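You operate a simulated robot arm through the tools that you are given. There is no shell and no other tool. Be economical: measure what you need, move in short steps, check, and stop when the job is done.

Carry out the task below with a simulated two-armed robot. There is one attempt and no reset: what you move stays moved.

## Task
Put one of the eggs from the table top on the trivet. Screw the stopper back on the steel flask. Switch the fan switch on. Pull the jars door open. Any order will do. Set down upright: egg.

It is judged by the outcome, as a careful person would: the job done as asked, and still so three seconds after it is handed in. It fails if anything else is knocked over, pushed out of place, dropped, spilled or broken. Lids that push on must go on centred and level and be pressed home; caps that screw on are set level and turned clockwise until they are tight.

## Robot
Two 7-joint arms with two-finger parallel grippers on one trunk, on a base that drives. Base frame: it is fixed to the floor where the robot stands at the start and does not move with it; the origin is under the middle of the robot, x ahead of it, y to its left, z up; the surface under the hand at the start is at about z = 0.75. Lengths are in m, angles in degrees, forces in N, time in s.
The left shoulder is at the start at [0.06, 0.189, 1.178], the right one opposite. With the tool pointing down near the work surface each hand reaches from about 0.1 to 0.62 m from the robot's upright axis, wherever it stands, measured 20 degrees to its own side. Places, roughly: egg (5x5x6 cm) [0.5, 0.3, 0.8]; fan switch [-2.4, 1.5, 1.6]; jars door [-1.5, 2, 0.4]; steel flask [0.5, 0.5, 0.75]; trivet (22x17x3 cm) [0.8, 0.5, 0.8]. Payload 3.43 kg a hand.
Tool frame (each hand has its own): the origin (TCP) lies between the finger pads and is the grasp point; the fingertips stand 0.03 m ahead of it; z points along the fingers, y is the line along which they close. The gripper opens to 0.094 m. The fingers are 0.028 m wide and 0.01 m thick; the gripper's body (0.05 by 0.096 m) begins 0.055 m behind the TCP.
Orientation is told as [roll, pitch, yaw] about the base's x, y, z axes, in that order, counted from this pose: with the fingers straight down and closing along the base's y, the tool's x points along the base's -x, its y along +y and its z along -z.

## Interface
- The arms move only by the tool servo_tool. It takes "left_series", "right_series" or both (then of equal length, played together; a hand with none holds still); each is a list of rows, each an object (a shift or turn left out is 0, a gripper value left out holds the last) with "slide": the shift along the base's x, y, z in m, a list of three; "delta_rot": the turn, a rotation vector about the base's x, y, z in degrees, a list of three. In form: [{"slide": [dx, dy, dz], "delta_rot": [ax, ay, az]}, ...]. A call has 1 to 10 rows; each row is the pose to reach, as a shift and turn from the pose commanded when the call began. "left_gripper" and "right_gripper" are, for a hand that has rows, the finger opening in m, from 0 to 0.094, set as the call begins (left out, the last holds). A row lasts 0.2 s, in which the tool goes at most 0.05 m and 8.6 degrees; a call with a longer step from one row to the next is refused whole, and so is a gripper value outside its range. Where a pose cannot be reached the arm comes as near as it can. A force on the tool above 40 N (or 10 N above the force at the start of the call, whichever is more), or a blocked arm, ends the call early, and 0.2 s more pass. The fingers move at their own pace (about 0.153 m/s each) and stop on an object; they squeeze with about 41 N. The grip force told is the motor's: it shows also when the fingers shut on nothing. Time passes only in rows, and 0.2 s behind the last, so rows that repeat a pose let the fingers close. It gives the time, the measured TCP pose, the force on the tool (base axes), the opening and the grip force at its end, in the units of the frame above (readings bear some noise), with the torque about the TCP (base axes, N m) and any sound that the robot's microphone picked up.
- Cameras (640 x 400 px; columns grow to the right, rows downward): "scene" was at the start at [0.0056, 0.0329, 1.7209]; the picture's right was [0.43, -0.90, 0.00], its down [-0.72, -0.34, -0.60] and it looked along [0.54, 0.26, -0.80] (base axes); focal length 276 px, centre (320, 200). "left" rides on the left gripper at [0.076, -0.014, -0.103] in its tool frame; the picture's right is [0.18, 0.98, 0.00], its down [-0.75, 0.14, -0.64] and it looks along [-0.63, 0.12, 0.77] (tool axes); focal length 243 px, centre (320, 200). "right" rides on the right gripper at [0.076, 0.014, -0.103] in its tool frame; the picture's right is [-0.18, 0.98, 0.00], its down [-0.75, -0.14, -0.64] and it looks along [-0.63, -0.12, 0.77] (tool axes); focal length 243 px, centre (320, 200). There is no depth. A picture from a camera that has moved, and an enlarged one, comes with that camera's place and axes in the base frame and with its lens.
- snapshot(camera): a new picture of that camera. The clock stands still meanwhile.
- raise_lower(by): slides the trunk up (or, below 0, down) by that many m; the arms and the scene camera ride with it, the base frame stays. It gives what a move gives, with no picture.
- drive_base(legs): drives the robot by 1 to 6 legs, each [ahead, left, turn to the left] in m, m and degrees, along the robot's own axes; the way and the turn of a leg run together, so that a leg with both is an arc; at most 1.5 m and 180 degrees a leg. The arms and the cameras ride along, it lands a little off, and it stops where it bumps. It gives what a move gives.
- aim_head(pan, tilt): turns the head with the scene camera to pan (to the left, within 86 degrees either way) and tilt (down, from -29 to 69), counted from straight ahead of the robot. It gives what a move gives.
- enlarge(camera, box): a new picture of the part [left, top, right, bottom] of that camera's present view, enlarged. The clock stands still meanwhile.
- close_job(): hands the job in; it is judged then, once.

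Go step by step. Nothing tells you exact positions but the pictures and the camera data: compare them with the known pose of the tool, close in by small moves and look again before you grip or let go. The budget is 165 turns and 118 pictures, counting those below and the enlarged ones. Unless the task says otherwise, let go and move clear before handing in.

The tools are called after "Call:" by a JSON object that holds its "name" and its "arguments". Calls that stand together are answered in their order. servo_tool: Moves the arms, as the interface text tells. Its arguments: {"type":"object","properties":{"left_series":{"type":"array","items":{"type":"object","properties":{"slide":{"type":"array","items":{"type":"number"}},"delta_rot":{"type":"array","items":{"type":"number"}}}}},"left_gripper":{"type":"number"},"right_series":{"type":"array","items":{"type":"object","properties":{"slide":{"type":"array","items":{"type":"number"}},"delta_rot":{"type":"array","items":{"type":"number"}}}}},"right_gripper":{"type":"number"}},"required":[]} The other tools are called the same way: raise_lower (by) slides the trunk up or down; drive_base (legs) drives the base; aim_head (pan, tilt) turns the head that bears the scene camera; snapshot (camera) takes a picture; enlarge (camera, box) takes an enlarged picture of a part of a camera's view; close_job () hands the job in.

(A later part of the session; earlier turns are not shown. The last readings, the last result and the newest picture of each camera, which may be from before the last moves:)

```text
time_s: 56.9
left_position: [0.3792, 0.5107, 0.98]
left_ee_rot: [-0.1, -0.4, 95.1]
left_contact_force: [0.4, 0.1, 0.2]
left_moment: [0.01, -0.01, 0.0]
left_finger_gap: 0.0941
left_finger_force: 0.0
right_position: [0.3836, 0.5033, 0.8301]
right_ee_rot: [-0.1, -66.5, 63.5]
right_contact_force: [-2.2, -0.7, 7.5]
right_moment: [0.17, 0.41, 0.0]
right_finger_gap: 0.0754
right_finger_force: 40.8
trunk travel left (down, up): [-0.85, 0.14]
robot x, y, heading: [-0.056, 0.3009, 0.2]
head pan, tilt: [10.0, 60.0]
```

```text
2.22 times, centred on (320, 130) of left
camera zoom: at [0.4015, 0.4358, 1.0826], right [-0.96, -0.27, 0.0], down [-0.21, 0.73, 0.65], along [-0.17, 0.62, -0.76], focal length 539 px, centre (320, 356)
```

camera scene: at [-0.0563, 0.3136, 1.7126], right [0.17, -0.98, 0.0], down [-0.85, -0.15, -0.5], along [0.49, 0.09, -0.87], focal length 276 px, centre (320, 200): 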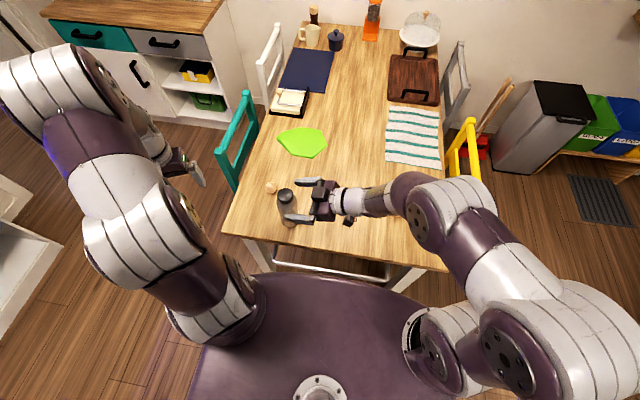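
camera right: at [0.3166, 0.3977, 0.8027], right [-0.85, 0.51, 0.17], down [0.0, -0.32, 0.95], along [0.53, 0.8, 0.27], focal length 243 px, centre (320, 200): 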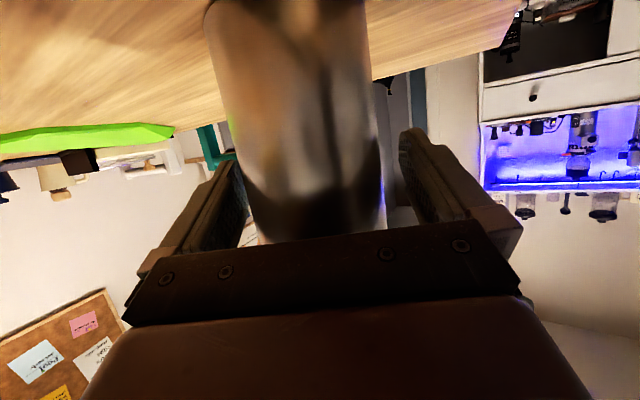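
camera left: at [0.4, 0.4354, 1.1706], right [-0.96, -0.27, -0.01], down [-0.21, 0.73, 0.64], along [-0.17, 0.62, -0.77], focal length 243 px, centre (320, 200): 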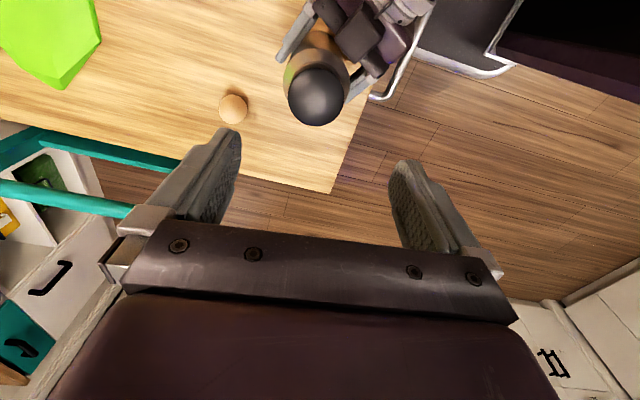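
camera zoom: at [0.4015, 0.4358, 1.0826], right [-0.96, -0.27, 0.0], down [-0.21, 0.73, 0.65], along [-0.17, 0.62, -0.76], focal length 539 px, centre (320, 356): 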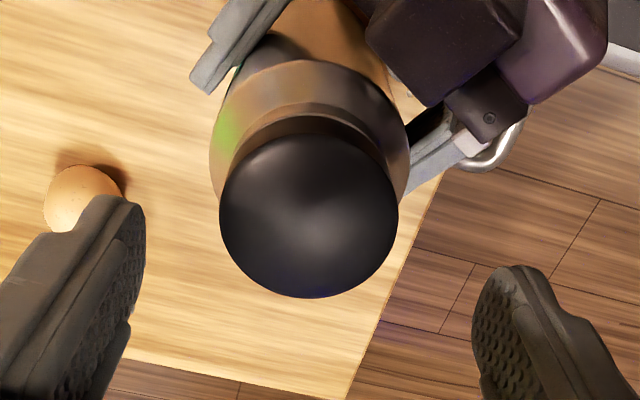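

Cap at about (0.385, 0.505). Shift, lower and grip it.

Call:
{"name": "servo_tool", "arguments": {"left_series": [{"slide": [0.004, -0.005, -0.012]}, {"slide": [0.004, -0.005, -0.024]}, {"slide": [0.004, -0.005, -0.032]}, {"slide": [0.004, -0.005, -0.032]}]}}

Call:
{"name": "enlarge", "arguments": {"camera": "left", "box": [220, 40, 420, 220]}}

```text
time_s: 57.9
left_position: [0.3848, 0.5027, 0.948]
left_ee_rot: [0.0, -0.3, 95.1]
left_contact_force: [1.2, -0.9, -0.6]
left_moment: [0.0, -0.03, 0.01]
left_finger_gap: 0.094
left_finger_force: 0.0
right_position: [0.3839, 0.5052, 0.8307]
right_ee_rot: [0.1, -66.6, 63.5]
right_contact_force: [-1.0, -1.1, 6.5]
right_moment: [0.08, 0.37, 0.05]
right_finger_gap: 0.075
right_finger_force: 41.5
trunk travel left (down, up): [-0.85, 0.14]
robot x, y, heading: [-0.0582, 0.3012, -0.2]
head pan, tilt: [10.0, 60.0]
```

```text
2.22 times, centred on (320, 130) of left
camera zoom: at [0.4057, 0.4288, 1.0514], right [-0.96, -0.27, 0.0], down [-0.21, 0.73, 0.65], along [-0.17, 0.62, -0.76], focal length 539 px, centre (320, 356)
```

zoom: 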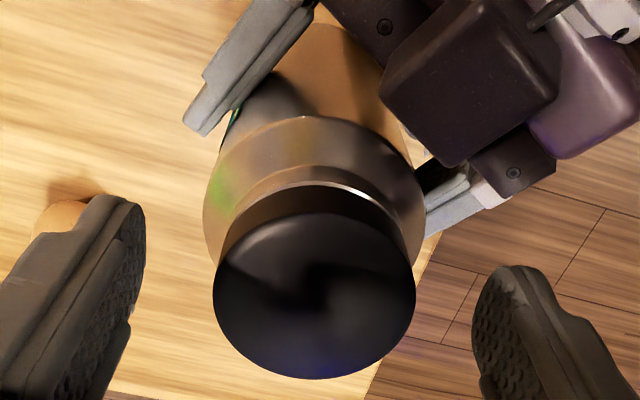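

Position matches the earlier good grip. Close and turn clockwise with the flask held.

Call:
{"name": "servo_tool", "arguments": {"left_series": [{"slide": [0, 0, 0]}, {"slide": [0, 0, 0]}, {"slide": [0, 0, 0]}], "left_gripper": 0.03}}

Call:
{"name": "servo_tool", "arguments": {"left_series": [{"slide": [0, 0, -0.0005], "delta_rot": [0, 0, -8]}, {"slide": [0, 0, -0.001], "delta_rot": [0, 0, -16]}, {"slide": [0, 0, -0.001], "delta_rot": [0, 0, -24]}, {"slide": [0, 0, -0.0015], "delta_rot": [0, 0, -32]}, {"slide": [0, 0, -0.0015], "delta_rot": [0, 0, -40]}, {"slide": [0, 0, -0.0015], "delta_rot": [0, 0, -48]}]}}

Call:
{"name": "servo_tool", "arguments": {"left_series": [{"slide": [0, 0, 0], "delta_rot": [0, 0, -8]}, {"slide": [0, 0, 0], "delta_rot": [0, 0, -16]}, {"slide": [0, 0, -0.0005], "delta_rot": [0, 0, -24]}, {"slide": [0, 0, -0.0005], "delta_rot": [0, 0, -32]}, {"slide": [0, 0, -0.0005], "delta_rot": [0, 0, -40]}]}}

Call:
{"name": "enlarge", "arguments": {"camera": "left", "box": [220, 40, 420, 220]}}

```text
time_s: 58.7
left_position: [0.3842, 0.5033, 0.9484]
left_ee_rot: [0.0, -0.5, 95.1]
left_contact_force: [2.6, 0.5, -0.4]
left_moment: [0.02, -0.36, 0.02]
left_finger_gap: 0.0514
left_finger_force: 41.4
right_position: [0.3846, 0.504, 0.8309]
right_ee_rot: [0.0, -66.5, 63.4]
right_contact_force: [-3.7, -2.3, 6.6]
right_moment: [0.07, 0.33, 0.07]
right_finger_gap: 0.0749
right_finger_force: 40.5
trunk travel left (down, up): [-0.85, 0.14]
robot x, y, heading: [-0.0641, 0.299, 0.0]
head pan, tilt: [10.0, 60.0]
```

```text
time_s: 60.1
left_position: [0.3845, 0.5046, 0.9462]
left_ee_rot: [0.2, -0.3, 47.0]
left_contact_force: [-8.5, 4.4, 11.1]
left_moment: [0.32, 0.52, 1.48]
left_finger_gap: 0.0522
left_finger_force: 40.9
right_position: [0.384, 0.5033, 0.8296]
right_ee_rot: [0.1, -66.5, 63.3]
right_contact_force: [5.1, -4.3, -1.4]
right_moment: [0.22, 0.39, -1.44]
right_finger_gap: 0.0746
right_finger_force: 40.7
trunk travel left (down, up): [-0.85, 0.14]
robot x, y, heading: [-0.0643, 0.2962, -0.0]
head pan, tilt: [10.0, 60.0]
```

```text
time_s: 60.8
left_position: [0.3838, 0.5037, 0.9475]
left_ee_rot: [0.2, -0.3, 27.3]
left_contact_force: [-3.4, 4.7, 8.8]
left_moment: [0.48, 0.36, 0.57]
left_finger_gap: 0.0515
left_finger_force: 41.5
right_position: [0.3857, 0.5013, 0.8292]
right_ee_rot: [0.1, -66.4, 62.9]
right_contact_force: [-0.5, -5.5, 3.8]
right_moment: [-0.32, -0.21, -0.58]
right_finger_gap: 0.0736
right_finger_force: 41.2
trunk travel left (down, up): [-0.85, 0.14]
robot x, y, heading: [-0.0617, 0.3007, -0.3]
head pan, tilt: [10.0, 60.0]
stopped in row 3 (left hand): the force on the tool passed its limit at 44 N (the readings are from after the stop); the commanded pose is now the measured one
```

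```text
2.22 times, centred on (320, 130) of left
camera zoom: at [0.3224, 0.4572, 1.0499], right [-0.61, 0.79, 0.0], down [0.6, 0.47, 0.65], along [0.51, 0.4, -0.76], focal length 539 px, centre (320, 356)
```

zoom: 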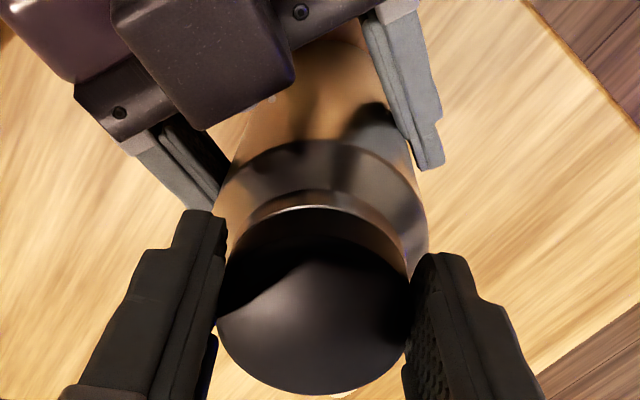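

Torque rose to about 1.5 N m and the cap now sits right down on the rim. One more small clockwise turn to confirm it's tight.

Call:
{"name": "servo_tool", "arguments": {"left_series": [{"slide": [0, 0, 0], "delta_rot": [0, 0, -5]}, {"slide": [0, 0, 0], "delta_rot": [0, 0, -9]}]}}

Call:
{"name": "enlarge", "arguments": {"camera": "left", "box": [220, 40, 420, 220]}}

```text
time_s: 61.6
left_position: [0.3827, 0.5063, 0.9464]
left_ee_rot: [0.2, -0.3, 18.5]
left_contact_force: [-4.7, 5.0, 11.7]
left_moment: [0.57, 0.27, 0.76]
left_finger_gap: 0.0522
left_finger_force: 40.3
right_position: [0.3857, 0.5006, 0.8291]
right_ee_rot: [0.4, -66.5, 62.2]
right_contact_force: [-1.9, -3.1, 4.4]
right_moment: [-0.09, 0.14, -0.7]
right_finger_gap: 0.0729
right_finger_force: 41.4
trunk travel left (down, up): [-0.85, 0.14]
robot x, y, heading: [-0.0615, 0.303, 0.1]
head pan, tilt: [10.0, 60.0]
stopped in row 2 (left hand): the force on the tool passed its limit at 41 N (the readings are from after the stop); the commanded pose is now the measured one
```

```text
2.22 times, centred on (320, 130) of left
camera zoom: at [0.3142, 0.4686, 1.0498], right [-0.49, 0.87, 0.0], down [0.67, 0.37, 0.65], along [0.56, 0.31, -0.76], focal length 539 px, centre (320, 356)
```

zoom: 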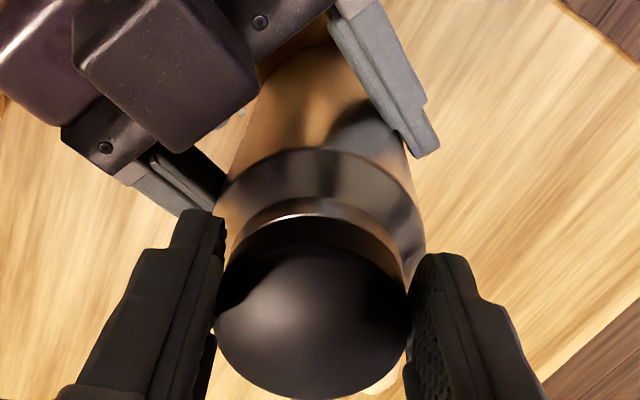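

Resistance holds: it's tight. Release the cap, lift the left hand, and inspect.

Call:
{"name": "servo_tool", "arguments": {"left_series": [{"slide": [0, 0, 0]}, {"slide": [0, 0, 0]}, {"slide": [0, 0, 0]}], "left_gripper": 0.094}}

Call:
{"name": "servo_tool", "arguments": {"left_series": [{"slide": [0, 0, 0.04]}, {"slide": [0, 0, 0.08]}, {"slide": [-0.01, 0.01, 0.11]}, {"slide": [-0.03, 0.03, 0.14]}, {"slide": [-0.05, 0.06, 0.16]}, {"slide": [-0.08, 0.09, 0.17]}]}}

Call:
{"name": "enlarge", "arguments": {"camera": "scene", "box": [260, 160, 340, 230]}}

Call:
{"name": "snapshot", "arguments": {"camera": "right"}}

```text
time_s: 62.4
left_position: [0.3832, 0.5059, 0.9454]
left_ee_rot: [0.2, -0.2, 18.3]
left_contact_force: [0.0, 1.5, -0.1]
left_moment: [-0.02, 0.01, 0.04]
left_finger_gap: 0.094
left_finger_force: 0.0
right_position: [0.386, 0.5007, 0.831]
right_ee_rot: [0.5, -66.3, 62.3]
right_contact_force: [-3.6, 1.4, 9.8]
right_moment: [-0.07, -0.05, 0.04]
right_finger_gap: 0.0735
right_finger_force: 41.2
trunk travel left (down, up): [-0.85, 0.14]
robot x, y, heading: [-0.0569, 0.2997, 0.1]
head pan, tilt: [10.0, 60.0]
```

```text
time_s: 63.8
left_position: [0.3002, 0.5929, 1.1179]
left_ee_rot: [0.1, -0.3, 18.1]
left_contact_force: [0.1, -0.3, -0.2]
left_moment: [-0.05, -0.02, -0.01]
left_finger_gap: 0.0942
left_finger_force: 0.1
right_position: [0.3863, 0.5008, 0.8293]
right_ee_rot: [0.3, -66.2, 62.4]
right_contact_force: [-2.3, 1.6, 13.0]
right_moment: [-0.05, -0.22, -0.05]
right_finger_gap: 0.0733
right_finger_force: 40.6
trunk travel left (down, up): [-0.85, 0.14]
robot x, y, heading: [-0.0612, 0.3024, -0.2]
head pan, tilt: [10.0, 60.0]
```

```text
5.71 times, centred on (300, 195) of scene
camera zoom: at [-0.059, 0.3141, 1.7126], right [0.17, -0.98, 0.0], down [-0.85, -0.15, -0.5], along [0.49, 0.09, -0.87], focal length 1579 px, centre (434, 229)
```

zoom: 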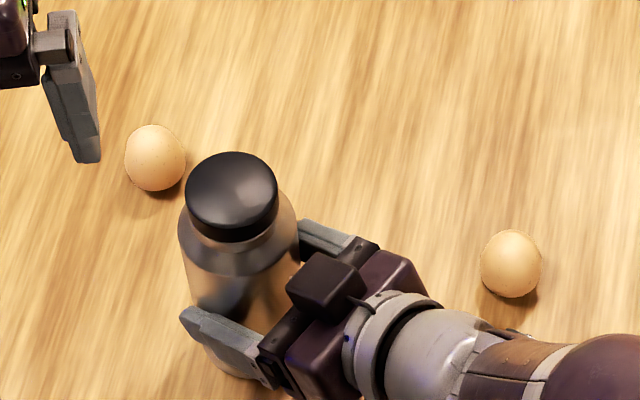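

```text
50 pictures are left
camera right: at [0.3171, 0.3954, 0.8028], right [-0.84, 0.52, 0.17], down [0.0, -0.32, 0.95], along [0.54, 0.79, 0.27], focal length 243 px, centre (320, 200)
```

right: 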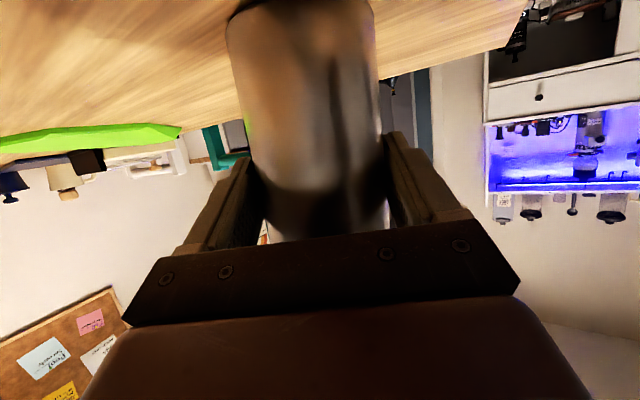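

Cap seated on the neck. Open the right hand and retreat along its fingers.

Call:
{"name": "servo_tool", "arguments": {"right_series": [{"slide": [0, 0, 0]}, {"slide": [0, 0, 0]}, {"slide": [0, 0, 0]}], "right_gripper": 0.094}}

Call:
{"name": "snapshot", "arguments": {"camera": "right"}}

```text
time_s: 64.6
left_position: [0.3022, 0.5928, 1.1157]
left_ee_rot: [0.2, -0.2, 18.3]
left_contact_force: [0.9, -0.1, -0.7]
left_moment: [0.0, -0.01, -0.02]
left_finger_gap: 0.0938
left_finger_force: 0.1
right_position: [0.3876, 0.4992, 0.829]
right_ee_rot: [0.7, -66.3, 62.1]
right_contact_force: [-1.0, 0.4, 0.6]
right_moment: [0.01, 0.03, -0.01]
right_finger_gap: 0.0939
right_finger_force: 0.1
trunk travel left (down, up): [-0.85, 0.14]
robot x, y, heading: [-0.0571, 0.2973, -0.1]
head pan, tilt: [10.0, 60.0]
```

```text
49 pictures are left
camera right: at [0.3183, 0.3949, 0.8018], right [-0.84, 0.52, 0.17], down [0.0, -0.32, 0.95], along [0.54, 0.79, 0.27], focal length 243 px, centre (320, 200)
```

right: 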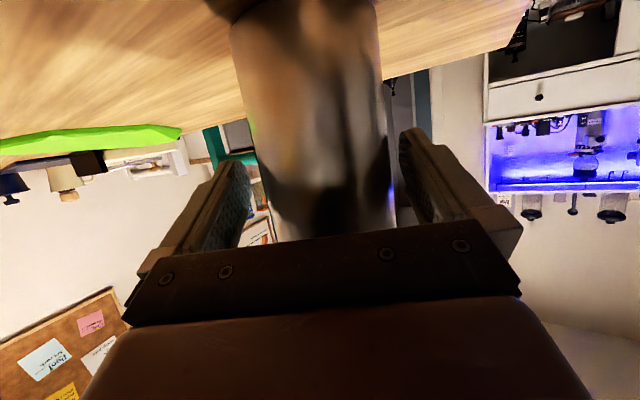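

Call:
{"name": "servo_tool", "arguments": {"right_series": [{"slide": [-0.0125, -0.022, 0.012]}, {"slide": [-0.026, -0.046, 0.024]}, {"slide": [-0.038, -0.07, 0.036]}, {"slide": [-0.05, -0.095, 0.05]}, {"slide": [-0.06, -0.13, 0.08]}, {"slide": [-0.07, -0.17, 0.11]}, {"slide": [-0.08, -0.2, 0.15]}]}}

Call:
{"name": "snapshot", "arguments": {"camera": "scene"}}

Call:
{"name": "enlarge", "arguments": {"camera": "scene", "box": [240, 150, 340, 250]}}

```text
refused: row 6 steps farther than a row can; nothing moved
```

```text
48 pictures are left
camera scene: at [-0.0555, 0.3129, 1.7125], right [0.17, -0.98, 0.0], down [-0.85, -0.15, -0.5], along [0.49, 0.09, -0.87], focal length 276 px, centre (320, 200)
```

scene: 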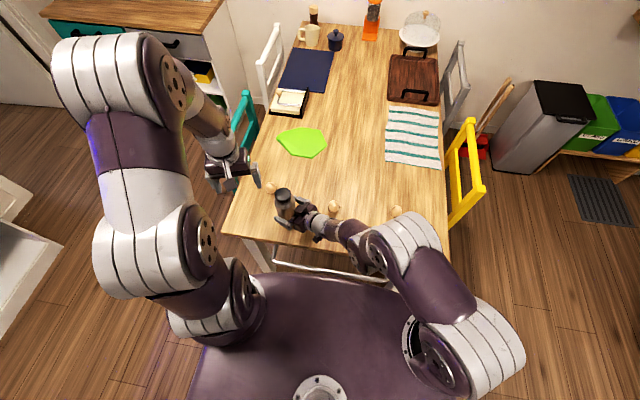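

```text
4.00 times, centred on (290, 200) of scene
camera zoom: at [-0.0555, 0.3129, 1.7125], right [0.17, -0.98, 0.0], down [-0.85, -0.15, -0.5], along [0.49, 0.09, -0.87], focal length 1105 px, centre (440, 200)
```

zoom: 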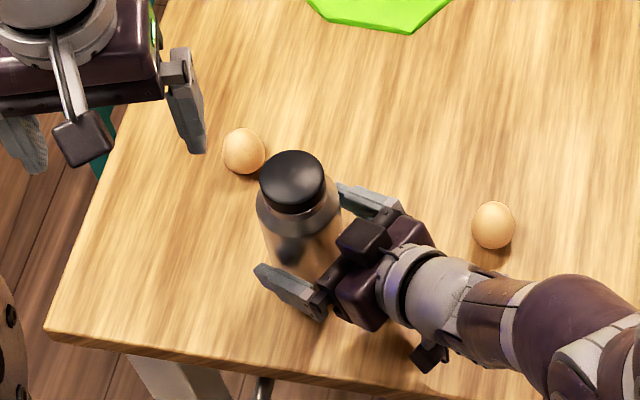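

Step too long; nothing moved. Resend shorter.

Call:
{"name": "servo_tool", "arguments": {"right_series": [{"slide": [-0.0125, -0.022, 0.012]}, {"slide": [-0.026, -0.046, 0.024]}, {"slide": [-0.038, -0.07, 0.036]}, {"slide": [-0.05, -0.095, 0.05]}, {"slide": [-0.058, -0.125, 0.07]}, {"slide": [-0.066, -0.155, 0.09]}, {"slide": [-0.074, -0.185, 0.11]}, {"slide": [-0.08, -0.215, 0.13]}]}}

Call:
{"name": "enlarge", "arguments": {"camera": "scene", "box": [240, 120, 400, 240]}}

```text
time_s: 66.4
left_position: [0.3004, 0.5926, 1.1171]
left_ee_rot: [0.2, -0.3, 18.3]
left_contact_force: [-0.7, 0.4, -0.4]
left_moment: [0.0, -0.02, 0.02]
left_finger_gap: 0.094
left_finger_force: 0.1
right_position: [0.3588, 0.3184, 0.9747]
right_ee_rot: [0.4, -62.4, 62.3]
right_contact_force: [-0.7, -0.3, 0.5]
right_moment: [-0.01, -0.02, 0.01]
right_finger_gap: 0.0943
right_finger_force: 0.0
right hand out of reach, approached as far as the arm can: row 5, 6, 7, 8
trunk travel left (down, up): [-0.85, 0.14]
robot x, y, heading: [-0.0593, 0.2995, -0.1]
head pan, tilt: [10.0, 60.0]
```

```text
3.33 times, centred on (320, 180) of scene
camera zoom: at [-0.058, 0.3114, 1.7125], right [0.17, -0.98, 0.0], down [-0.85, -0.15, -0.5], along [0.49, 0.09, -0.87], focal length 921 px, centre (320, 267)
```

zoom: 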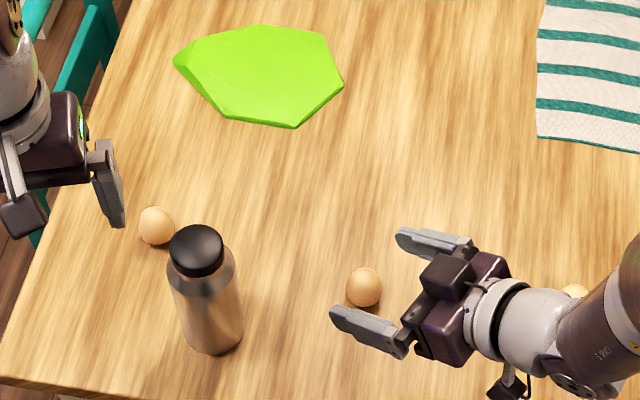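

Flask stands with its cap on. Retract the right hand up and out of the way.

Call:
{"name": "servo_tool", "arguments": {"right_series": [{"slide": [0, -0.02, 0.03], "delta_rot": [0, 0, -7]}, {"slide": [0, -0.04, 0.06], "delta_rot": [0, 0, -14]}, {"slide": [0, -0.06, 0.09], "delta_rot": [0, 0, -21]}, {"slide": [0, -0.08, 0.11], "delta_rot": [0, 0, -28]}, {"slide": [0, -0.1, 0.12], "delta_rot": [0, 0, -35]}, {"slide": [0, -0.12, 0.12], "delta_rot": [0, 0, -42]}, {"slide": [0, -0.14, 0.12], "delta_rot": [0, 0, -49]}, {"slide": [0, -0.16, 0.12], "delta_rot": [0, 0, -56]}, {"slide": [0, -0.18, 0.12], "delta_rot": [0, 0, -62]}]}}

Call:
{"name": "servo_tool", "arguments": {"right_series": [{"slide": [-0.01, -0.01, 0], "delta_rot": [0, 8, 0]}, {"slide": [-0.02, -0.02, 0], "delta_rot": [0, 16, 0]}, {"slide": [-0.03, -0.03, 0], "delta_rot": [0, 24, 0]}, {"slide": [-0.04, -0.04, 0], "delta_rot": [0, 32, 0]}, {"slide": [-0.05, -0.05, 0], "delta_rot": [0, 40, 0]}, {"slide": [-0.06, -0.06, 0], "delta_rot": [0, 48, 0]}, {"slide": [-0.06, -0.07, 0], "delta_rot": [0, 56, 0]}, {"slide": [-0.06, -0.08, 0], "delta_rot": [0, 62, 0]}]}}

Call:
{"name": "drive_base", "arguments": {"legs": [[0.06, 0, 0]]}}

```text
time_s: 68.4
left_position: [0.3006, 0.5921, 1.1171]
left_ee_rot: [0.3, -0.1, 18.3]
left_contact_force: [-0.4, -0.1, -0.1]
left_moment: [0.02, -0.02, -0.04]
left_finger_gap: 0.0937
left_finger_force: 0.0
right_position: [0.3801, 0.1094, 1.0987]
right_ee_rot: [6.9, -61.6, -0.9]
right_contact_force: [-0.1, -0.6, -0.2]
right_moment: [-0.01, -0.01, 0.03]
right_finger_gap: 0.094
right_finger_force: 0.2
right hand out of reach, approached as far as the arm can: row 5, 6, 7, 8, 9
trunk travel left (down, up): [-0.85, 0.14]
robot x, y, heading: [-0.0634, 0.2971, -0.1]
head pan, tilt: [10.0, 60.0]
```

```text
time_s: 70.2
left_position: [0.3006, 0.5917, 1.1167]
left_ee_rot: [0.2, 0.0, 18.3]
left_contact_force: [-0.1, 0.1, 0.6]
left_moment: [0.0, -0.01, -0.02]
left_finger_gap: 0.094
left_finger_force: 0.1
right_position: [0.3211, 0.0257, 1.0966]
right_ee_rot: [6.2, 0.4, -0.4]
right_contact_force: [0.2, -0.2, 0.7]
right_moment: [-0.01, -0.02, -0.01]
right_finger_gap: 0.0941
right_finger_force: 0.1
trunk travel left (down, up): [-0.85, 0.14]
robot x, y, heading: [-0.063, 0.3057, -0.1]
head pan, tilt: [10.0, 60.0]
```

```text
time_s: 71.1
left_position: [0.3569, 0.5928, 1.1168]
left_ee_rot: [0.1, -0.2, 18.3]
left_contact_force: [-0.1, 0.9, 0.6]
left_moment: [0.0, 0.01, -0.06]
left_finger_gap: 0.0941
left_finger_force: 0.0
right_position: [0.3772, 0.0259, 1.0974]
right_ee_rot: [6.2, 0.2, -0.4]
right_contact_force: [-0.1, 0.5, -0.2]
right_moment: [0.0, -0.04, 0.01]
right_finger_gap: 0.0941
right_finger_force: 0.1
trunk travel left (down, up): [-0.85, 0.14]
robot x, y, heading: [-0.0046, 0.3007, -0.2]
head pan, tilt: [10.0, 60.0]
```

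At (−0.005, 0.30). Now the left hand goes over to egg 1 (≈0.449, 0.354) with the fingers tilted 40° forward, a tilt I'll keep for the far reach to the trivet.

Call:
{"name": "servo_tool", "arguments": {"left_series": [{"slide": [0, -0.04, 0], "delta_rot": [0, 0, -5]}, {"slide": [0, -0.08, 0], "delta_rot": [0, 0, -10]}, {"slide": [0, -0.12, 0], "delta_rot": [0, 0, -15]}, {"slide": [0, -0.16, 0], "delta_rot": [0, 0, -18.3]}, {"slide": [0, -0.2, 0], "delta_rot": [0, 0, -18.3]}, {"slide": [0, -0.238, 0], "delta_rot": [0, 0, -18.3]}]}}

Call:
{"name": "servo_tool", "arguments": {"left_series": [{"slide": [0, 0, -0.03], "delta_rot": [0, -8, 0]}, {"slide": [0, 0, -0.06], "delta_rot": [0, -16, 0]}, {"slide": [0, 0, -0.09], "delta_rot": [0, -24, 0]}, {"slide": [0, 0, -0.12], "delta_rot": [0, -32, 0]}, {"slide": [0, 0, -0.16], "delta_rot": [0, -40, 0]}, {"slide": [0.005, 0, -0.2], "delta_rot": [0, -40, 0]}]}}

Call:
{"name": "snapshot", "arguments": {"camera": "left"}}

Call:
{"name": "enlarge", "arguments": {"camera": "scene", "box": [240, 120, 400, 260]}}

```text
time_s: 72.5
left_position: [0.3595, 0.3545, 1.1142]
left_ee_rot: [0.2, -0.1, 0.0]
left_contact_force: [-0.3, 0.1, 0.2]
left_moment: [0.01, 0.03, 0.03]
left_finger_gap: 0.0941
left_finger_force: 0.2
right_position: [0.3799, 0.0242, 1.0958]
right_ee_rot: [6.3, 0.3, -0.3]
right_contact_force: [-0.2, 0.2, -0.2]
right_moment: [0.05, 0.03, -0.01]
right_finger_gap: 0.0942
right_finger_force: 0.1
trunk travel left (down, up): [-0.85, 0.14]
robot x, y, heading: [-0.0032, 0.3019, 0.0]
head pan, tilt: [10.0, 60.0]
```

```text
time_s: 73.9
left_position: [0.3776, 0.3428, 0.9252]
left_ee_rot: [0.9, -39.9, -0.3]
left_contact_force: [0.3, 0.4, -0.5]
left_moment: [-0.01, -0.01, 0.01]
left_finger_gap: 0.0939
left_finger_force: 0.0
left hand out of reach, approached as far as the arm can: row 5, 6
right_position: [0.3807, 0.0249, 1.0962]
right_ee_rot: [6.2, 0.3, -0.4]
right_contact_force: [-0.1, 1.2, -0.3]
right_moment: [-0.02, -0.03, -0.01]
right_finger_gap: 0.094
right_finger_force: 0.1
trunk travel left (down, up): [-0.85, 0.14]
robot x, y, heading: [-0.0023, 0.3016, 0.0]
head pan, tilt: [10.0, 60.0]
```

```text
45 pictures are left
camera left: at [0.2544, 0.3285, 0.9545], right [-0.14, 0.98, -0.11], down [0.17, 0.13, 0.98], along [0.98, 0.12, -0.18], focal length 243 px, centre (320, 200)
```

left: 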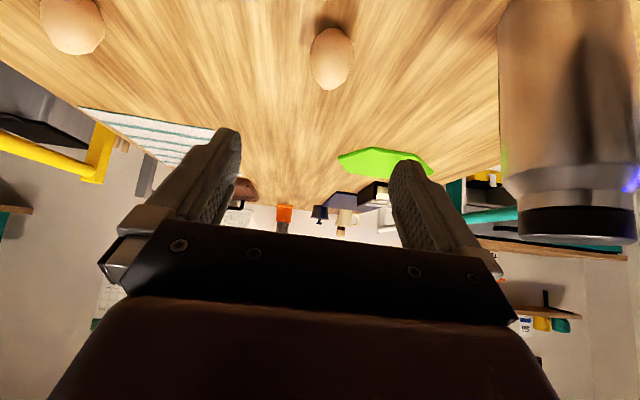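

```text
2.86 times, centred on (320, 190) of scene
camera zoom: at [0.0038, 0.3129, 1.7126], right [0.17, -0.98, 0.0], down [-0.85, -0.15, -0.5], along [0.49, 0.09, -0.87], focal length 790 px, centre (320, 229)
```

zoom: 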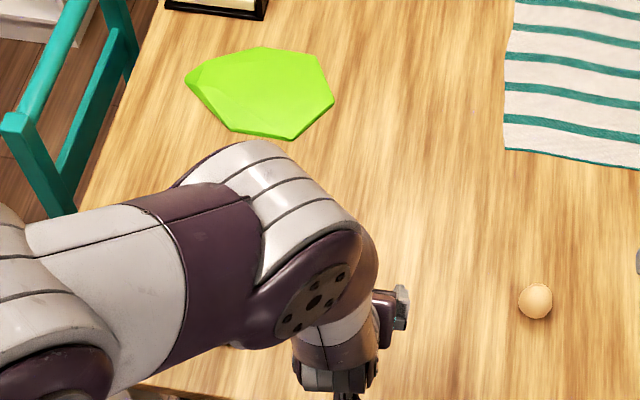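

The elbow folds out low over the table with that much tilt so close in. I'll back up, reduce tilt to 25°, and use egg 3 (≈0.493, 0.612), farther out and nearer the trivet.

Call:
{"name": "servo_tool", "arguments": {"left_series": [{"slide": [0, 0.01, 0.04], "delta_rot": [0, 4, 0]}, {"slide": [0, 0.02, 0.08], "delta_rot": [0, 8, 0]}, {"slide": [0, 0.03, 0.12], "delta_rot": [0, 12, 0]}, {"slide": [0, 0.04, 0.16], "delta_rot": [0, 15, 0]}, {"slide": [0.01, 0.08, 0.18], "delta_rot": [0, 15, 0]}, {"slide": [0.02, 0.12, 0.19], "delta_rot": [0, 15, 0]}, {"slide": [0.02, 0.16, 0.19], "delta_rot": [0, 15, 0]}, {"slide": [0.02, 0.2, 0.19], "delta_rot": [0, 15, 0]}, {"slide": [0.02, 0.24, 0.19], "delta_rot": [0, 15, 0]}, {"slide": [0.03, 0.275, 0.19], "delta_rot": [0, 15, 0]}]}}

Call:
{"name": "servo_tool", "arguments": {"left_series": [{"slide": [0.005, 0.005, -0.02], "delta_rot": [0, 0, -5]}, {"slide": [0.01, 0.01, -0.05], "delta_rot": [0, 0, -10]}, {"slide": [0.01, 0.01, -0.09], "delta_rot": [0, 0, -10]}, {"slide": [0.01, 0.01, -0.13], "delta_rot": [0, 0, -10]}, {"slide": [0.01, 0.01, -0.17], "delta_rot": [0, 0, -10]}]}}

Call:
{"name": "snapshot", "arguments": {"camera": "left"}}

Call:
{"name": "snapshot", "arguments": {"camera": "scene"}}

```text
time_s: 76.1
left_position: [0.4075, 0.6186, 1.1107]
left_ee_rot: [0.1, -25.0, 0.0]
left_contact_force: [0.7, 0.5, 0.1]
left_moment: [0.0, 0.02, -0.04]
left_finger_gap: 0.0942
left_finger_force: 0.0
right_position: [0.3817, 0.027, 1.0963]
right_ee_rot: [6.2, 0.4, -0.4]
right_contact_force: [1.9, -0.1, -0.1]
right_moment: [0.01, 0.0, -0.01]
right_finger_gap: 0.0938
right_finger_force: 0.0
trunk travel left (down, up): [-0.85, 0.14]
robot x, y, heading: [-0.0016, 0.3016, -0.1]
head pan, tilt: [10.0, 60.0]
```

```text
time_s: 77.3
left_position: [0.4211, 0.628, 0.9425]
left_ee_rot: [0.1, -25.1, -10.0]
left_contact_force: [-0.6, -0.1, -0.2]
left_moment: [0.02, -0.02, 0.0]
left_finger_gap: 0.094
left_finger_force: 0.1
right_position: [0.3816, 0.0267, 1.0963]
right_ee_rot: [6.2, 0.3, -0.4]
right_contact_force: [0.0, 0.0, -0.3]
right_moment: [-0.03, 0.02, 0.03]
right_finger_gap: 0.094
right_finger_force: 0.0
trunk travel left (down, up): [-0.85, 0.14]
robot x, y, heading: [0.0003, 0.3012, -0.0]
head pan, tilt: [10.0, 60.0]
```

```text
43 pictures are left
camera left: at [0.3084, 0.6342, 1.0027], right [0.01, 1.0, -0.08], down [0.43, 0.07, 0.9], along [0.9, -0.04, -0.43], focal length 243 px, centre (320, 200)
```

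left: 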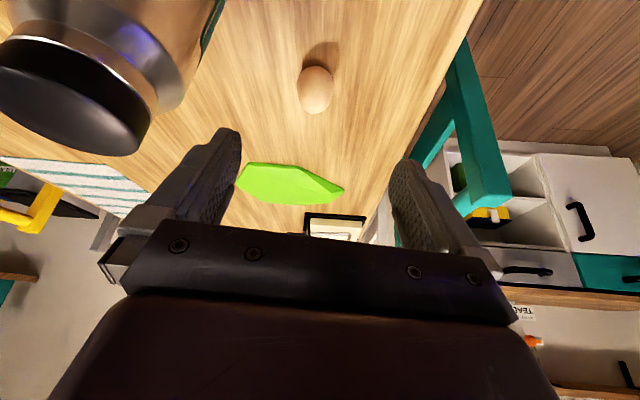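

```text
42 pictures are left
camera scene: at [0.0042, 0.3141, 1.7126], right [0.17, -0.98, 0.0], down [-0.85, -0.15, -0.5], along [0.49, 0.09, -0.87], focal length 276 px, centre (320, 200)
```

scene: 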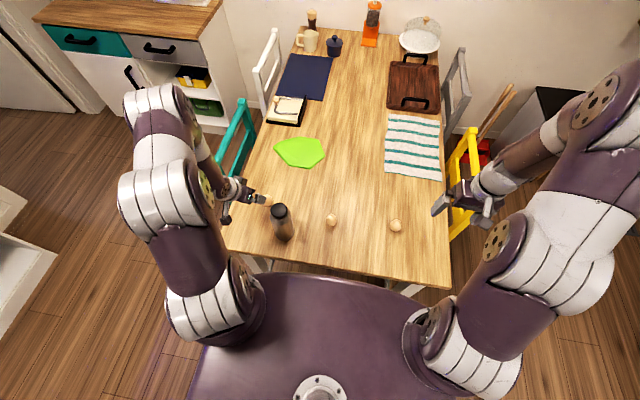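

Egg 3 at (0.496, 0.610). Approach along the finger axis.

Call:
{"name": "servo_tool", "arguments": {"left_series": [{"slide": [0.017, -0.005, -0.03]}, {"slide": [0.033, -0.011, -0.062]}, {"slide": [0.048, -0.014, -0.095]}, {"slide": [0.06, -0.016, -0.12]}]}}

Call:
{"name": "snapshot", "arguments": {"camera": "left"}}

```text
time_s: 78.3
left_position: [0.4769, 0.6116, 0.8195]
left_ee_rot: [0.2, -25.0, -10.0]
left_contact_force: [0.3, -0.7, 0.3]
left_moment: [0.01, 0.01, -0.01]
left_finger_gap: 0.0944
left_finger_force: 0.0
right_position: [0.381, 0.0265, 1.0953]
right_ee_rot: [6.3, 0.3, -0.4]
right_contact_force: [-0.5, 0.8, -1.0]
right_moment: [0.0, 0.01, -0.01]
right_finger_gap: 0.0941
right_finger_force: 0.1
trunk travel left (down, up): [-0.85, 0.14]
robot x, y, heading: [-0.0015, 0.2987, 0.1]
head pan, tilt: [10.0, 60.0]
```

```text
41 pictures are left
camera left: at [0.3646, 0.6171, 0.8806], right [0.01, 1.0, -0.08], down [0.43, 0.07, 0.9], along [0.9, -0.04, -0.43], focal length 243 px, centre (320, 200)
```

left: 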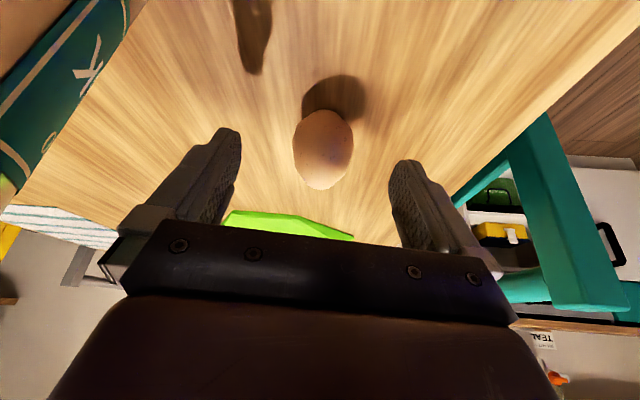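

Egg stands centred between the fingers. Finish the approach and close to just under its width.

Call:
{"name": "servo_tool", "arguments": {"left_series": [{"slide": [0.01, -0.001, -0.015]}, {"slide": [0.021, -0.002, -0.03]}, {"slide": [0.021, -0.002, -0.03]}]}}

Call:
{"name": "servo_tool", "arguments": {"left_series": [{"slide": [0, 0, 0]}, {"slide": [0, 0, 0]}, {"slide": [0, 0, 0]}], "left_gripper": 0.036}}

Call:
{"name": "snapshot", "arguments": {"camera": "left"}}

```text
time_s: 79.1
left_position: [0.4972, 0.6093, 0.7921]
left_ee_rot: [0.3, -25.1, -10.0]
left_contact_force: [0.4, 0.2, 0.8]
left_moment: [0.02, -0.01, 0.01]
left_finger_gap: 0.0941
left_finger_force: 0.0
right_position: [0.3799, 0.0247, 1.0968]
right_ee_rot: [6.2, 0.2, -0.4]
right_contact_force: [0.6, 0.3, -0.4]
right_moment: [0.02, -0.01, 0.01]
right_finger_gap: 0.0941
right_finger_force: 0.2
trunk travel left (down, up): [-0.85, 0.14]
robot x, y, heading: [-0.0021, 0.301, 0.2]
head pan, tilt: [10.0, 60.0]
```

```text
time_s: 79.9
left_position: [0.4969, 0.6097, 0.792]
left_ee_rot: [0.2, -25.0, -10.0]
left_contact_force: [-0.2, 1.2, 0.3]
left_moment: [0.01, -0.02, 0.01]
left_finger_gap: 0.0408
left_finger_force: 41.5
right_position: [0.3805, 0.0265, 1.0964]
right_ee_rot: [6.2, 0.3, -0.4]
right_contact_force: [0.1, -0.1, -0.5]
right_moment: [-0.02, 0.01, -0.02]
right_finger_gap: 0.0942
right_finger_force: 0.0
trunk travel left (down, up): [-0.85, 0.14]
robot x, y, heading: [-0.0008, 0.2993, -0.2]
head pan, tilt: [10.0, 60.0]
```

```text
40 pictures are left
camera left: at [0.3846, 0.6156, 0.854], right [0.01, 1.0, -0.08], down [0.43, 0.07, 0.9], along [0.9, -0.04, -0.43], focal length 243 px, centre (320, 200)
```

left: 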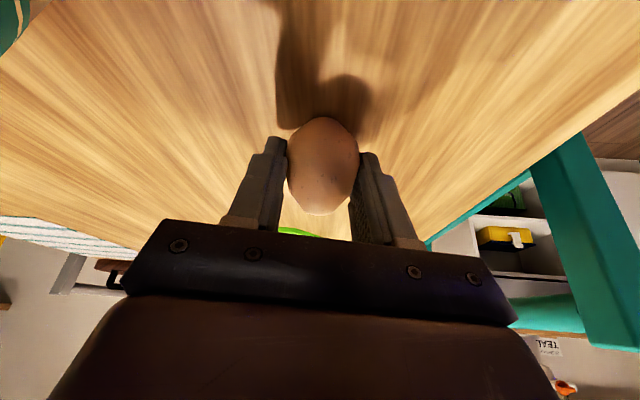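

Egg held (gap 0.041). Lift and carry toward the trivet.

Call:
{"name": "servo_tool", "arguments": {"left_series": [{"slide": [0, 0, 0.03]}, {"slide": [0, 0, 0.07]}, {"slide": [0.02, -0.01, 0.1]}, {"slide": [0.055, -0.025, 0.1]}, {"slide": [0.09, -0.04, 0.1]}, {"slide": [0.125, -0.055, 0.1]}, {"slide": [0.16, -0.07, 0.1]}, {"slide": [0.195, -0.075, 0.1]}, {"slide": [0.215, -0.08, 0.1]}, {"slide": [0.215, -0.08, 0.1]}]}}

Call:
{"name": "snapshot", "arguments": {"camera": "scene"}}

```text
time_s: 82.1
left_position: [0.6855, 0.5356, 0.8981]
left_ee_rot: [0.2, -25.2, -10.1]
left_contact_force: [-0.2, -0.9, -0.7]
left_moment: [-0.02, 0.0, -0.01]
left_finger_gap: 0.0405
left_finger_force: 40.7
left hand out of reach, approached as far as the arm can: row 8, 9, 10
right_position: [0.3808, 0.0242, 1.0969]
right_ee_rot: [6.2, 0.3, -0.4]
right_contact_force: [-0.1, -0.6, 0.1]
right_moment: [0.01, 0.0, -0.02]
right_finger_gap: 0.0939
right_finger_force: 0.1
trunk travel left (down, up): [-0.85, 0.14]
robot x, y, heading: [0.0008, 0.3009, -0.2]
head pan, tilt: [10.0, 60.0]
```

```text
39 pictures are left
camera scene: at [0.0035, 0.3129, 1.7126], right [0.17, -0.98, 0.0], down [-0.85, -0.15, -0.5], along [0.49, 0.09, -0.87], focal length 276 px, centre (320, 200)
```

scene: 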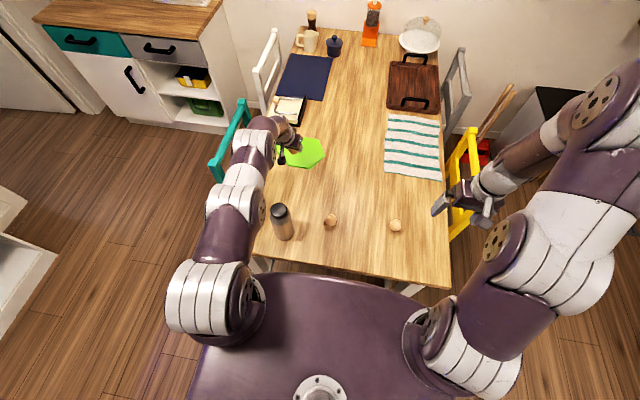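

At the reach limit (0.6855). Lower the trunk 4 cm, which both lowers the egg and frees some reach.

Call:
{"name": "raise_lower", "arguments": {"by": -0.04}}

Call:
{"name": "servo_tool", "arguments": {"left_series": [{"slide": [0.008, -0.002, -0.002]}, {"slide": [0.016, -0.004, -0.005]}, {"slide": [0.024, -0.006, -0.008]}, {"slide": [0.024, -0.006, -0.008]}]}}

Call:
{"name": "snapshot", "arguments": {"camera": "left"}}

```text
time_s: 83.0
left_position: [0.6856, 0.5359, 0.8587]
left_ee_rot: [0.2, -25.1, -10.0]
left_contact_force: [-0.1, 0.3, -0.2]
left_moment: [-0.04, 0.0, -0.03]
left_finger_gap: 0.0405
left_finger_force: 40.9
right_position: [0.3794, 0.0249, 1.0573]
right_ee_rot: [6.2, 0.4, -0.4]
right_contact_force: [-0.8, 0.1, 0.1]
right_moment: [-0.02, 0.0, -0.01]
right_finger_gap: 0.0942
right_finger_force: 0.0
trunk travel left (down, up): [-0.81, 0.18]
robot x, y, heading: [-0.0031, 0.2965, -0.1]
head pan, tilt: [10.0, 60.0]
```

```text
time_s: 84.0
left_position: [0.6848, 0.536, 0.8592]
left_ee_rot: [0.1, -25.1, -10.0]
left_contact_force: [0.3, 0.1, -0.9]
left_moment: [-0.01, -0.03, -0.02]
left_finger_gap: 0.0403
left_finger_force: 41.2
left hand out of reach, approached as far as the arm can: row 1, 2, 3, 4
right_position: [0.3804, 0.0257, 1.0561]
right_ee_rot: [6.1, 0.3, -0.4]
right_contact_force: [-0.5, 0.6, 0.6]
right_moment: [0.0, 0.01, 0.02]
right_finger_gap: 0.0941
right_finger_force: 0.1
trunk travel left (down, up): [-0.81, 0.18]
robot x, y, heading: [-0.0017, 0.302, -0.0]
head pan, tilt: [10.0, 60.0]
```

```text
38 pictures are left
camera left: at [0.5728, 0.5423, 0.9197], right [0.01, 1.0, -0.08], down [0.43, 0.07, 0.9], along [0.9, -0.04, -0.43], focal length 243 px, centre (320, 200)
```

left: 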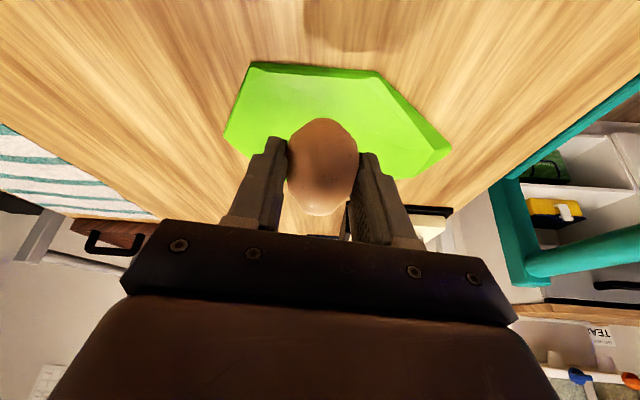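

The egg is only about 1 cm inside the near edge of the trivet. I'll creep the base forward 4 cm rather than tilt the egg.

Call:
{"name": "drive_base", "arguments": {"legs": [[0.04, 0, 0]]}}

Call:
{"name": "snapshot", "arguments": {"camera": "left"}}

```text
time_s: 84.8
left_position: [0.7225, 0.5371, 0.8606]
left_ee_rot: [0.2, -25.3, -10.0]
left_contact_force: [1.0, -0.9, 0.2]
left_moment: [-0.01, -0.04, -0.01]
left_finger_gap: 0.0404
left_finger_force: 41.4
right_position: [0.4171, 0.0247, 1.0573]
right_ee_rot: [6.2, 0.1, -0.4]
right_contact_force: [-0.1, -0.4, -0.7]
right_moment: [-0.02, -0.06, 0.03]
right_finger_gap: 0.0939
right_finger_force: 0.1
trunk travel left (down, up): [-0.81, 0.18]
robot x, y, heading: [0.0394, 0.3009, 0.3]
head pan, tilt: [10.0, 60.0]
```

```text
37 pictures are left
camera left: at [0.6098, 0.5423, 0.9216], right [0.01, 1.0, -0.08], down [0.42, 0.07, 0.9], along [0.91, -0.04, -0.42], focal length 243 px, centre (320, 200)
```

left: 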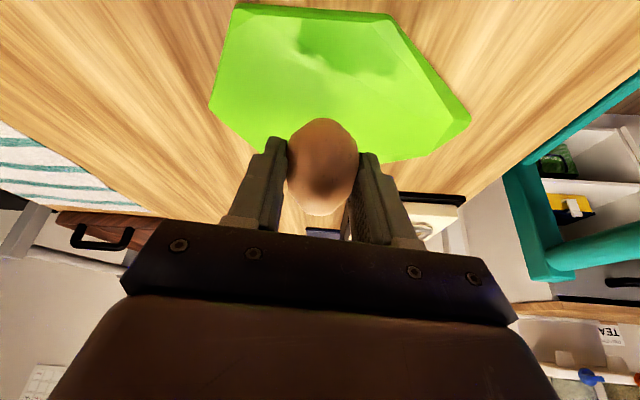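

Egg is now well over the trivet. Lower slowly, feeling for contact.

Call:
{"name": "servo_tool", "arguments": {"left_series": [{"slide": [-0.006, 0, -0.01]}, {"slide": [-0.008, 0, -0.02]}, {"slide": [-0.008, 0, -0.027]}, {"slide": [-0.008, 0, -0.032]}, {"slide": [-0.008, 0, -0.032]}]}}

Call:
{"name": "enlarge", "arguments": {"camera": "left", "box": [220, 20, 420, 240]}}

```text
time_s: 86.0
left_position: [0.7155, 0.5358, 0.8253]
left_ee_rot: [0.1, -25.1, -10.0]
left_contact_force: [0.9, 0.6, -0.6]
left_moment: [0.01, -0.02, 0.02]
left_finger_gap: 0.0402
left_finger_force: 40.5
right_position: [0.4197, 0.0265, 1.056]
right_ee_rot: [6.1, 0.2, -0.3]
right_contact_force: [-0.4, -1.2, 0.1]
right_moment: [0.0, 0.0, 0.04]
right_finger_gap: 0.0943
right_finger_force: 0.0
trunk travel left (down, up): [-0.81, 0.18]
robot x, y, heading: [0.0383, 0.3015, 0.1]
head pan, tilt: [10.0, 60.0]
```

```text
1.82 times, centred on (320, 130) of left
camera zoom: at [0.6032, 0.5419, 0.8871], right [0.01, 1.0, -0.08], down [0.43, 0.07, 0.9], along [0.9, -0.04, -0.43], focal length 441 px, centre (320, 327)
```

zoom: 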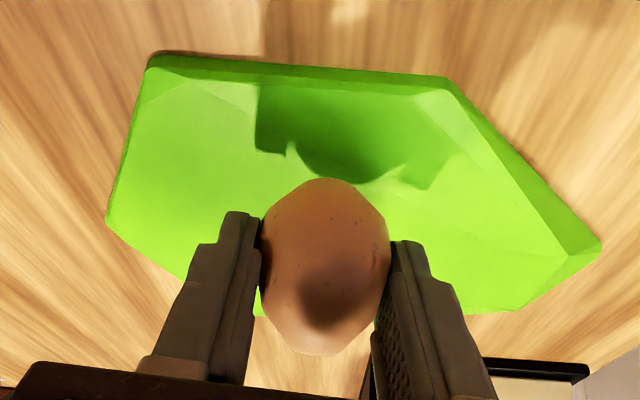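

No contact yet; continue down in small steps.

Call:
{"name": "servo_tool", "arguments": {"left_series": [{"slide": [0, 0, -0.004]}, {"slide": [0, 0, -0.008]}, {"slide": [0, 0, -0.012]}, {"slide": [0, 0, -0.012]}]}}

Call:
{"name": "enlarge", "arguments": {"camera": "left", "box": [220, 20, 420, 240]}}

```text
time_s: 87.0
left_position: [0.7159, 0.536, 0.8142]
left_ee_rot: [0.0, -25.0, -10.0]
left_contact_force: [0.3, 0.4, 0.2]
left_moment: [0.0, 0.0, 0.0]
left_finger_gap: 0.0402
left_finger_force: 40.2
right_position: [0.42, 0.0246, 1.0566]
right_ee_rot: [6.1, 0.3, -0.4]
right_contact_force: [0.2, 0.0, -0.8]
right_moment: [0.02, -0.03, 0.02]
right_finger_gap: 0.0941
right_finger_force: 0.1
trunk travel left (down, up): [-0.81, 0.18]
robot x, y, heading: [0.0368, 0.2967, -0.0]
head pan, tilt: [10.0, 60.0]
```

```text
1.82 times, centred on (320, 130) of left
camera zoom: at [0.6038, 0.5427, 0.8754], right [0.01, 1.0, -0.08], down [0.43, 0.07, 0.9], along [0.9, -0.04, -0.43], focal length 441 px, centre (320, 327)
```

zoom: 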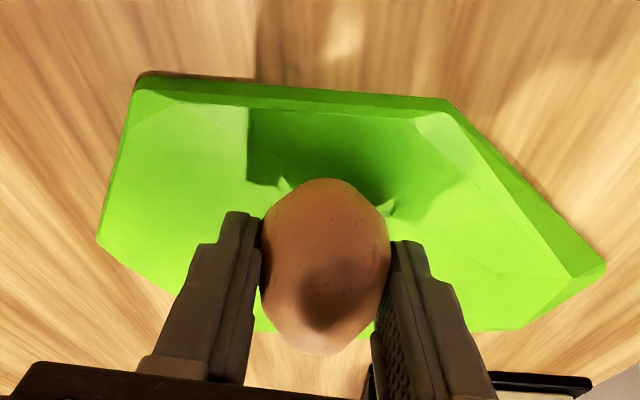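

Call:
{"name": "servo_tool", "arguments": {"left_series": [{"slide": [0, 0, -0.002]}, {"slide": [0, 0, -0.004]}, {"slide": [0, 0, -0.006]}, {"slide": [0, 0, -0.006]}]}}

```text
time_s: 88.0
left_position: [0.7155, 0.5362, 0.8089]
left_ee_rot: [0.1, -25.2, -10.0]
left_contact_force: [0.3, 0.7, -1.4]
left_moment: [-0.01, 0.0, 0.0]
left_finger_gap: 0.0403
left_finger_force: 41.4
right_position: [0.4202, 0.0252, 1.0562]
right_ee_rot: [6.2, 0.2, -0.4]
right_contact_force: [0.7, -0.2, -0.6]
right_moment: [-0.01, 0.05, 0.01]
right_finger_gap: 0.0941
right_finger_force: 0.1
trunk travel left (down, up): [-0.81, 0.18]
robot x, y, heading: [0.0377, 0.2988, 0.2]
head pan, tilt: [10.0, 60.0]
```

Call:
{"name": "servo_tool", "arguments": {"left_series": [{"slide": [0, 0, -0.002]}, {"slide": [0, 0, -0.004]}, {"slide": [0, 0, -0.005]}, {"slide": [0, 0, -0.005]}]}}

Call:
{"name": "enlarge", "arguments": {"camera": "left", "box": [220, 20, 420, 240]}}

```text
time_s: 89.0
left_position: [0.7134, 0.5357, 0.8063]
left_ee_rot: [0.1, -25.2, -10.0]
left_contact_force: [-0.3, 0.0, -0.1]
left_moment: [0.01, -0.01, 0.02]
left_finger_gap: 0.0403
left_finger_force: 41.5
left hand out of reach, approached as far as the arm can: row 1, 2, 3, 4
right_position: [0.4208, 0.0248, 1.0553]
right_ee_rot: [6.2, 0.3, -0.4]
right_contact_force: [0.4, 0.0, 0.4]
right_moment: [-0.01, 0.0, -0.01]
right_finger_gap: 0.0936
right_finger_force: 0.1
trunk travel left (down, up): [-0.81, 0.18]
robot x, y, heading: [0.0408, 0.3024, 0.2]
head pan, tilt: [10.0, 60.0]
```

```text
1.82 times, centred on (320, 130) of left
camera zoom: at [0.6005, 0.5414, 0.8666], right [0.01, 1.0, -0.08], down [0.43, 0.07, 0.9], along [0.9, -0.04, -0.43], focal length 441 px, centre (320, 327)
```

zoom: 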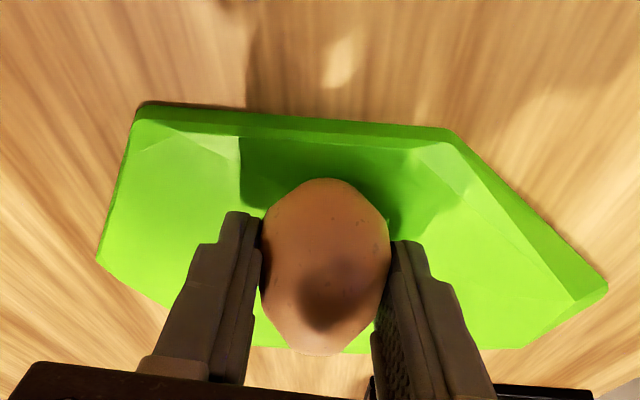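

Arm at its limit; use the trunk for the last millimetres.

Call:
{"name": "raise_lower", "arguments": {"by": -0.004}}

```text
time_s: 89.6
left_position: [0.7137, 0.5365, 0.8016]
left_ee_rot: [0.2, -25.2, -10.0]
left_contact_force: [-1.3, 0.1, 1.4]
left_moment: [0.02, 0.07, -0.04]
left_finger_gap: 0.0403
left_finger_force: 41.2
right_position: [0.4203, 0.0251, 1.0518]
right_ee_rot: [6.2, 0.3, -0.4]
right_contact_force: [0.3, -0.3, -0.5]
right_moment: [0.0, 0.0, 0.01]
right_finger_gap: 0.0941
right_finger_force: 0.1
trunk travel left (down, up): [-0.806, 0.184]
robot x, y, heading: [0.0382, 0.3044, -0.0]
head pan, tilt: [10.0, 60.0]
```

Call:
{"name": "raise_lower", "arguments": {"by": -0.002}}

Call:
{"name": "enlarge", "arguments": {"camera": "left", "box": [220, 20, 420, 240]}}

```text
time_s: 90.1
left_position: [0.7132, 0.5348, 0.8019]
left_ee_rot: [0.2, -25.2, -10.0]
left_contact_force: [-2.0, -0.7, 10.3]
left_moment: [0.03, 0.08, -0.02]
left_finger_gap: 0.0401
left_finger_force: 41.1
right_position: [0.4185, 0.0243, 1.0514]
right_ee_rot: [6.3, 0.2, -0.3]
right_contact_force: [0.7, 0.9, 0.0]
right_moment: [-0.05, 0.0, -0.01]
right_finger_gap: 0.0941
right_finger_force: 0.1
trunk travel left (down, up): [-0.804, 0.186]
robot x, y, heading: [0.0375, 0.301, -0.1]
head pan, tilt: [10.0, 60.0]
```

```text
1.82 times, centred on (320, 130) of left
camera zoom: at [0.6001, 0.5413, 0.8624], right [0.01, 1.0, -0.08], down [0.42, 0.07, 0.9], along [0.91, -0.04, -0.42], focal length 441 px, centre (320, 327)
```

zoom: 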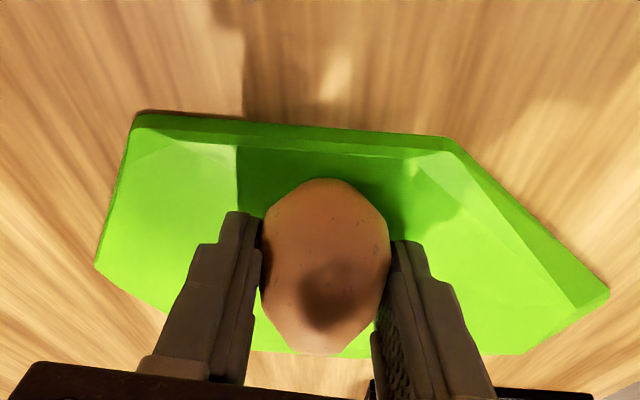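

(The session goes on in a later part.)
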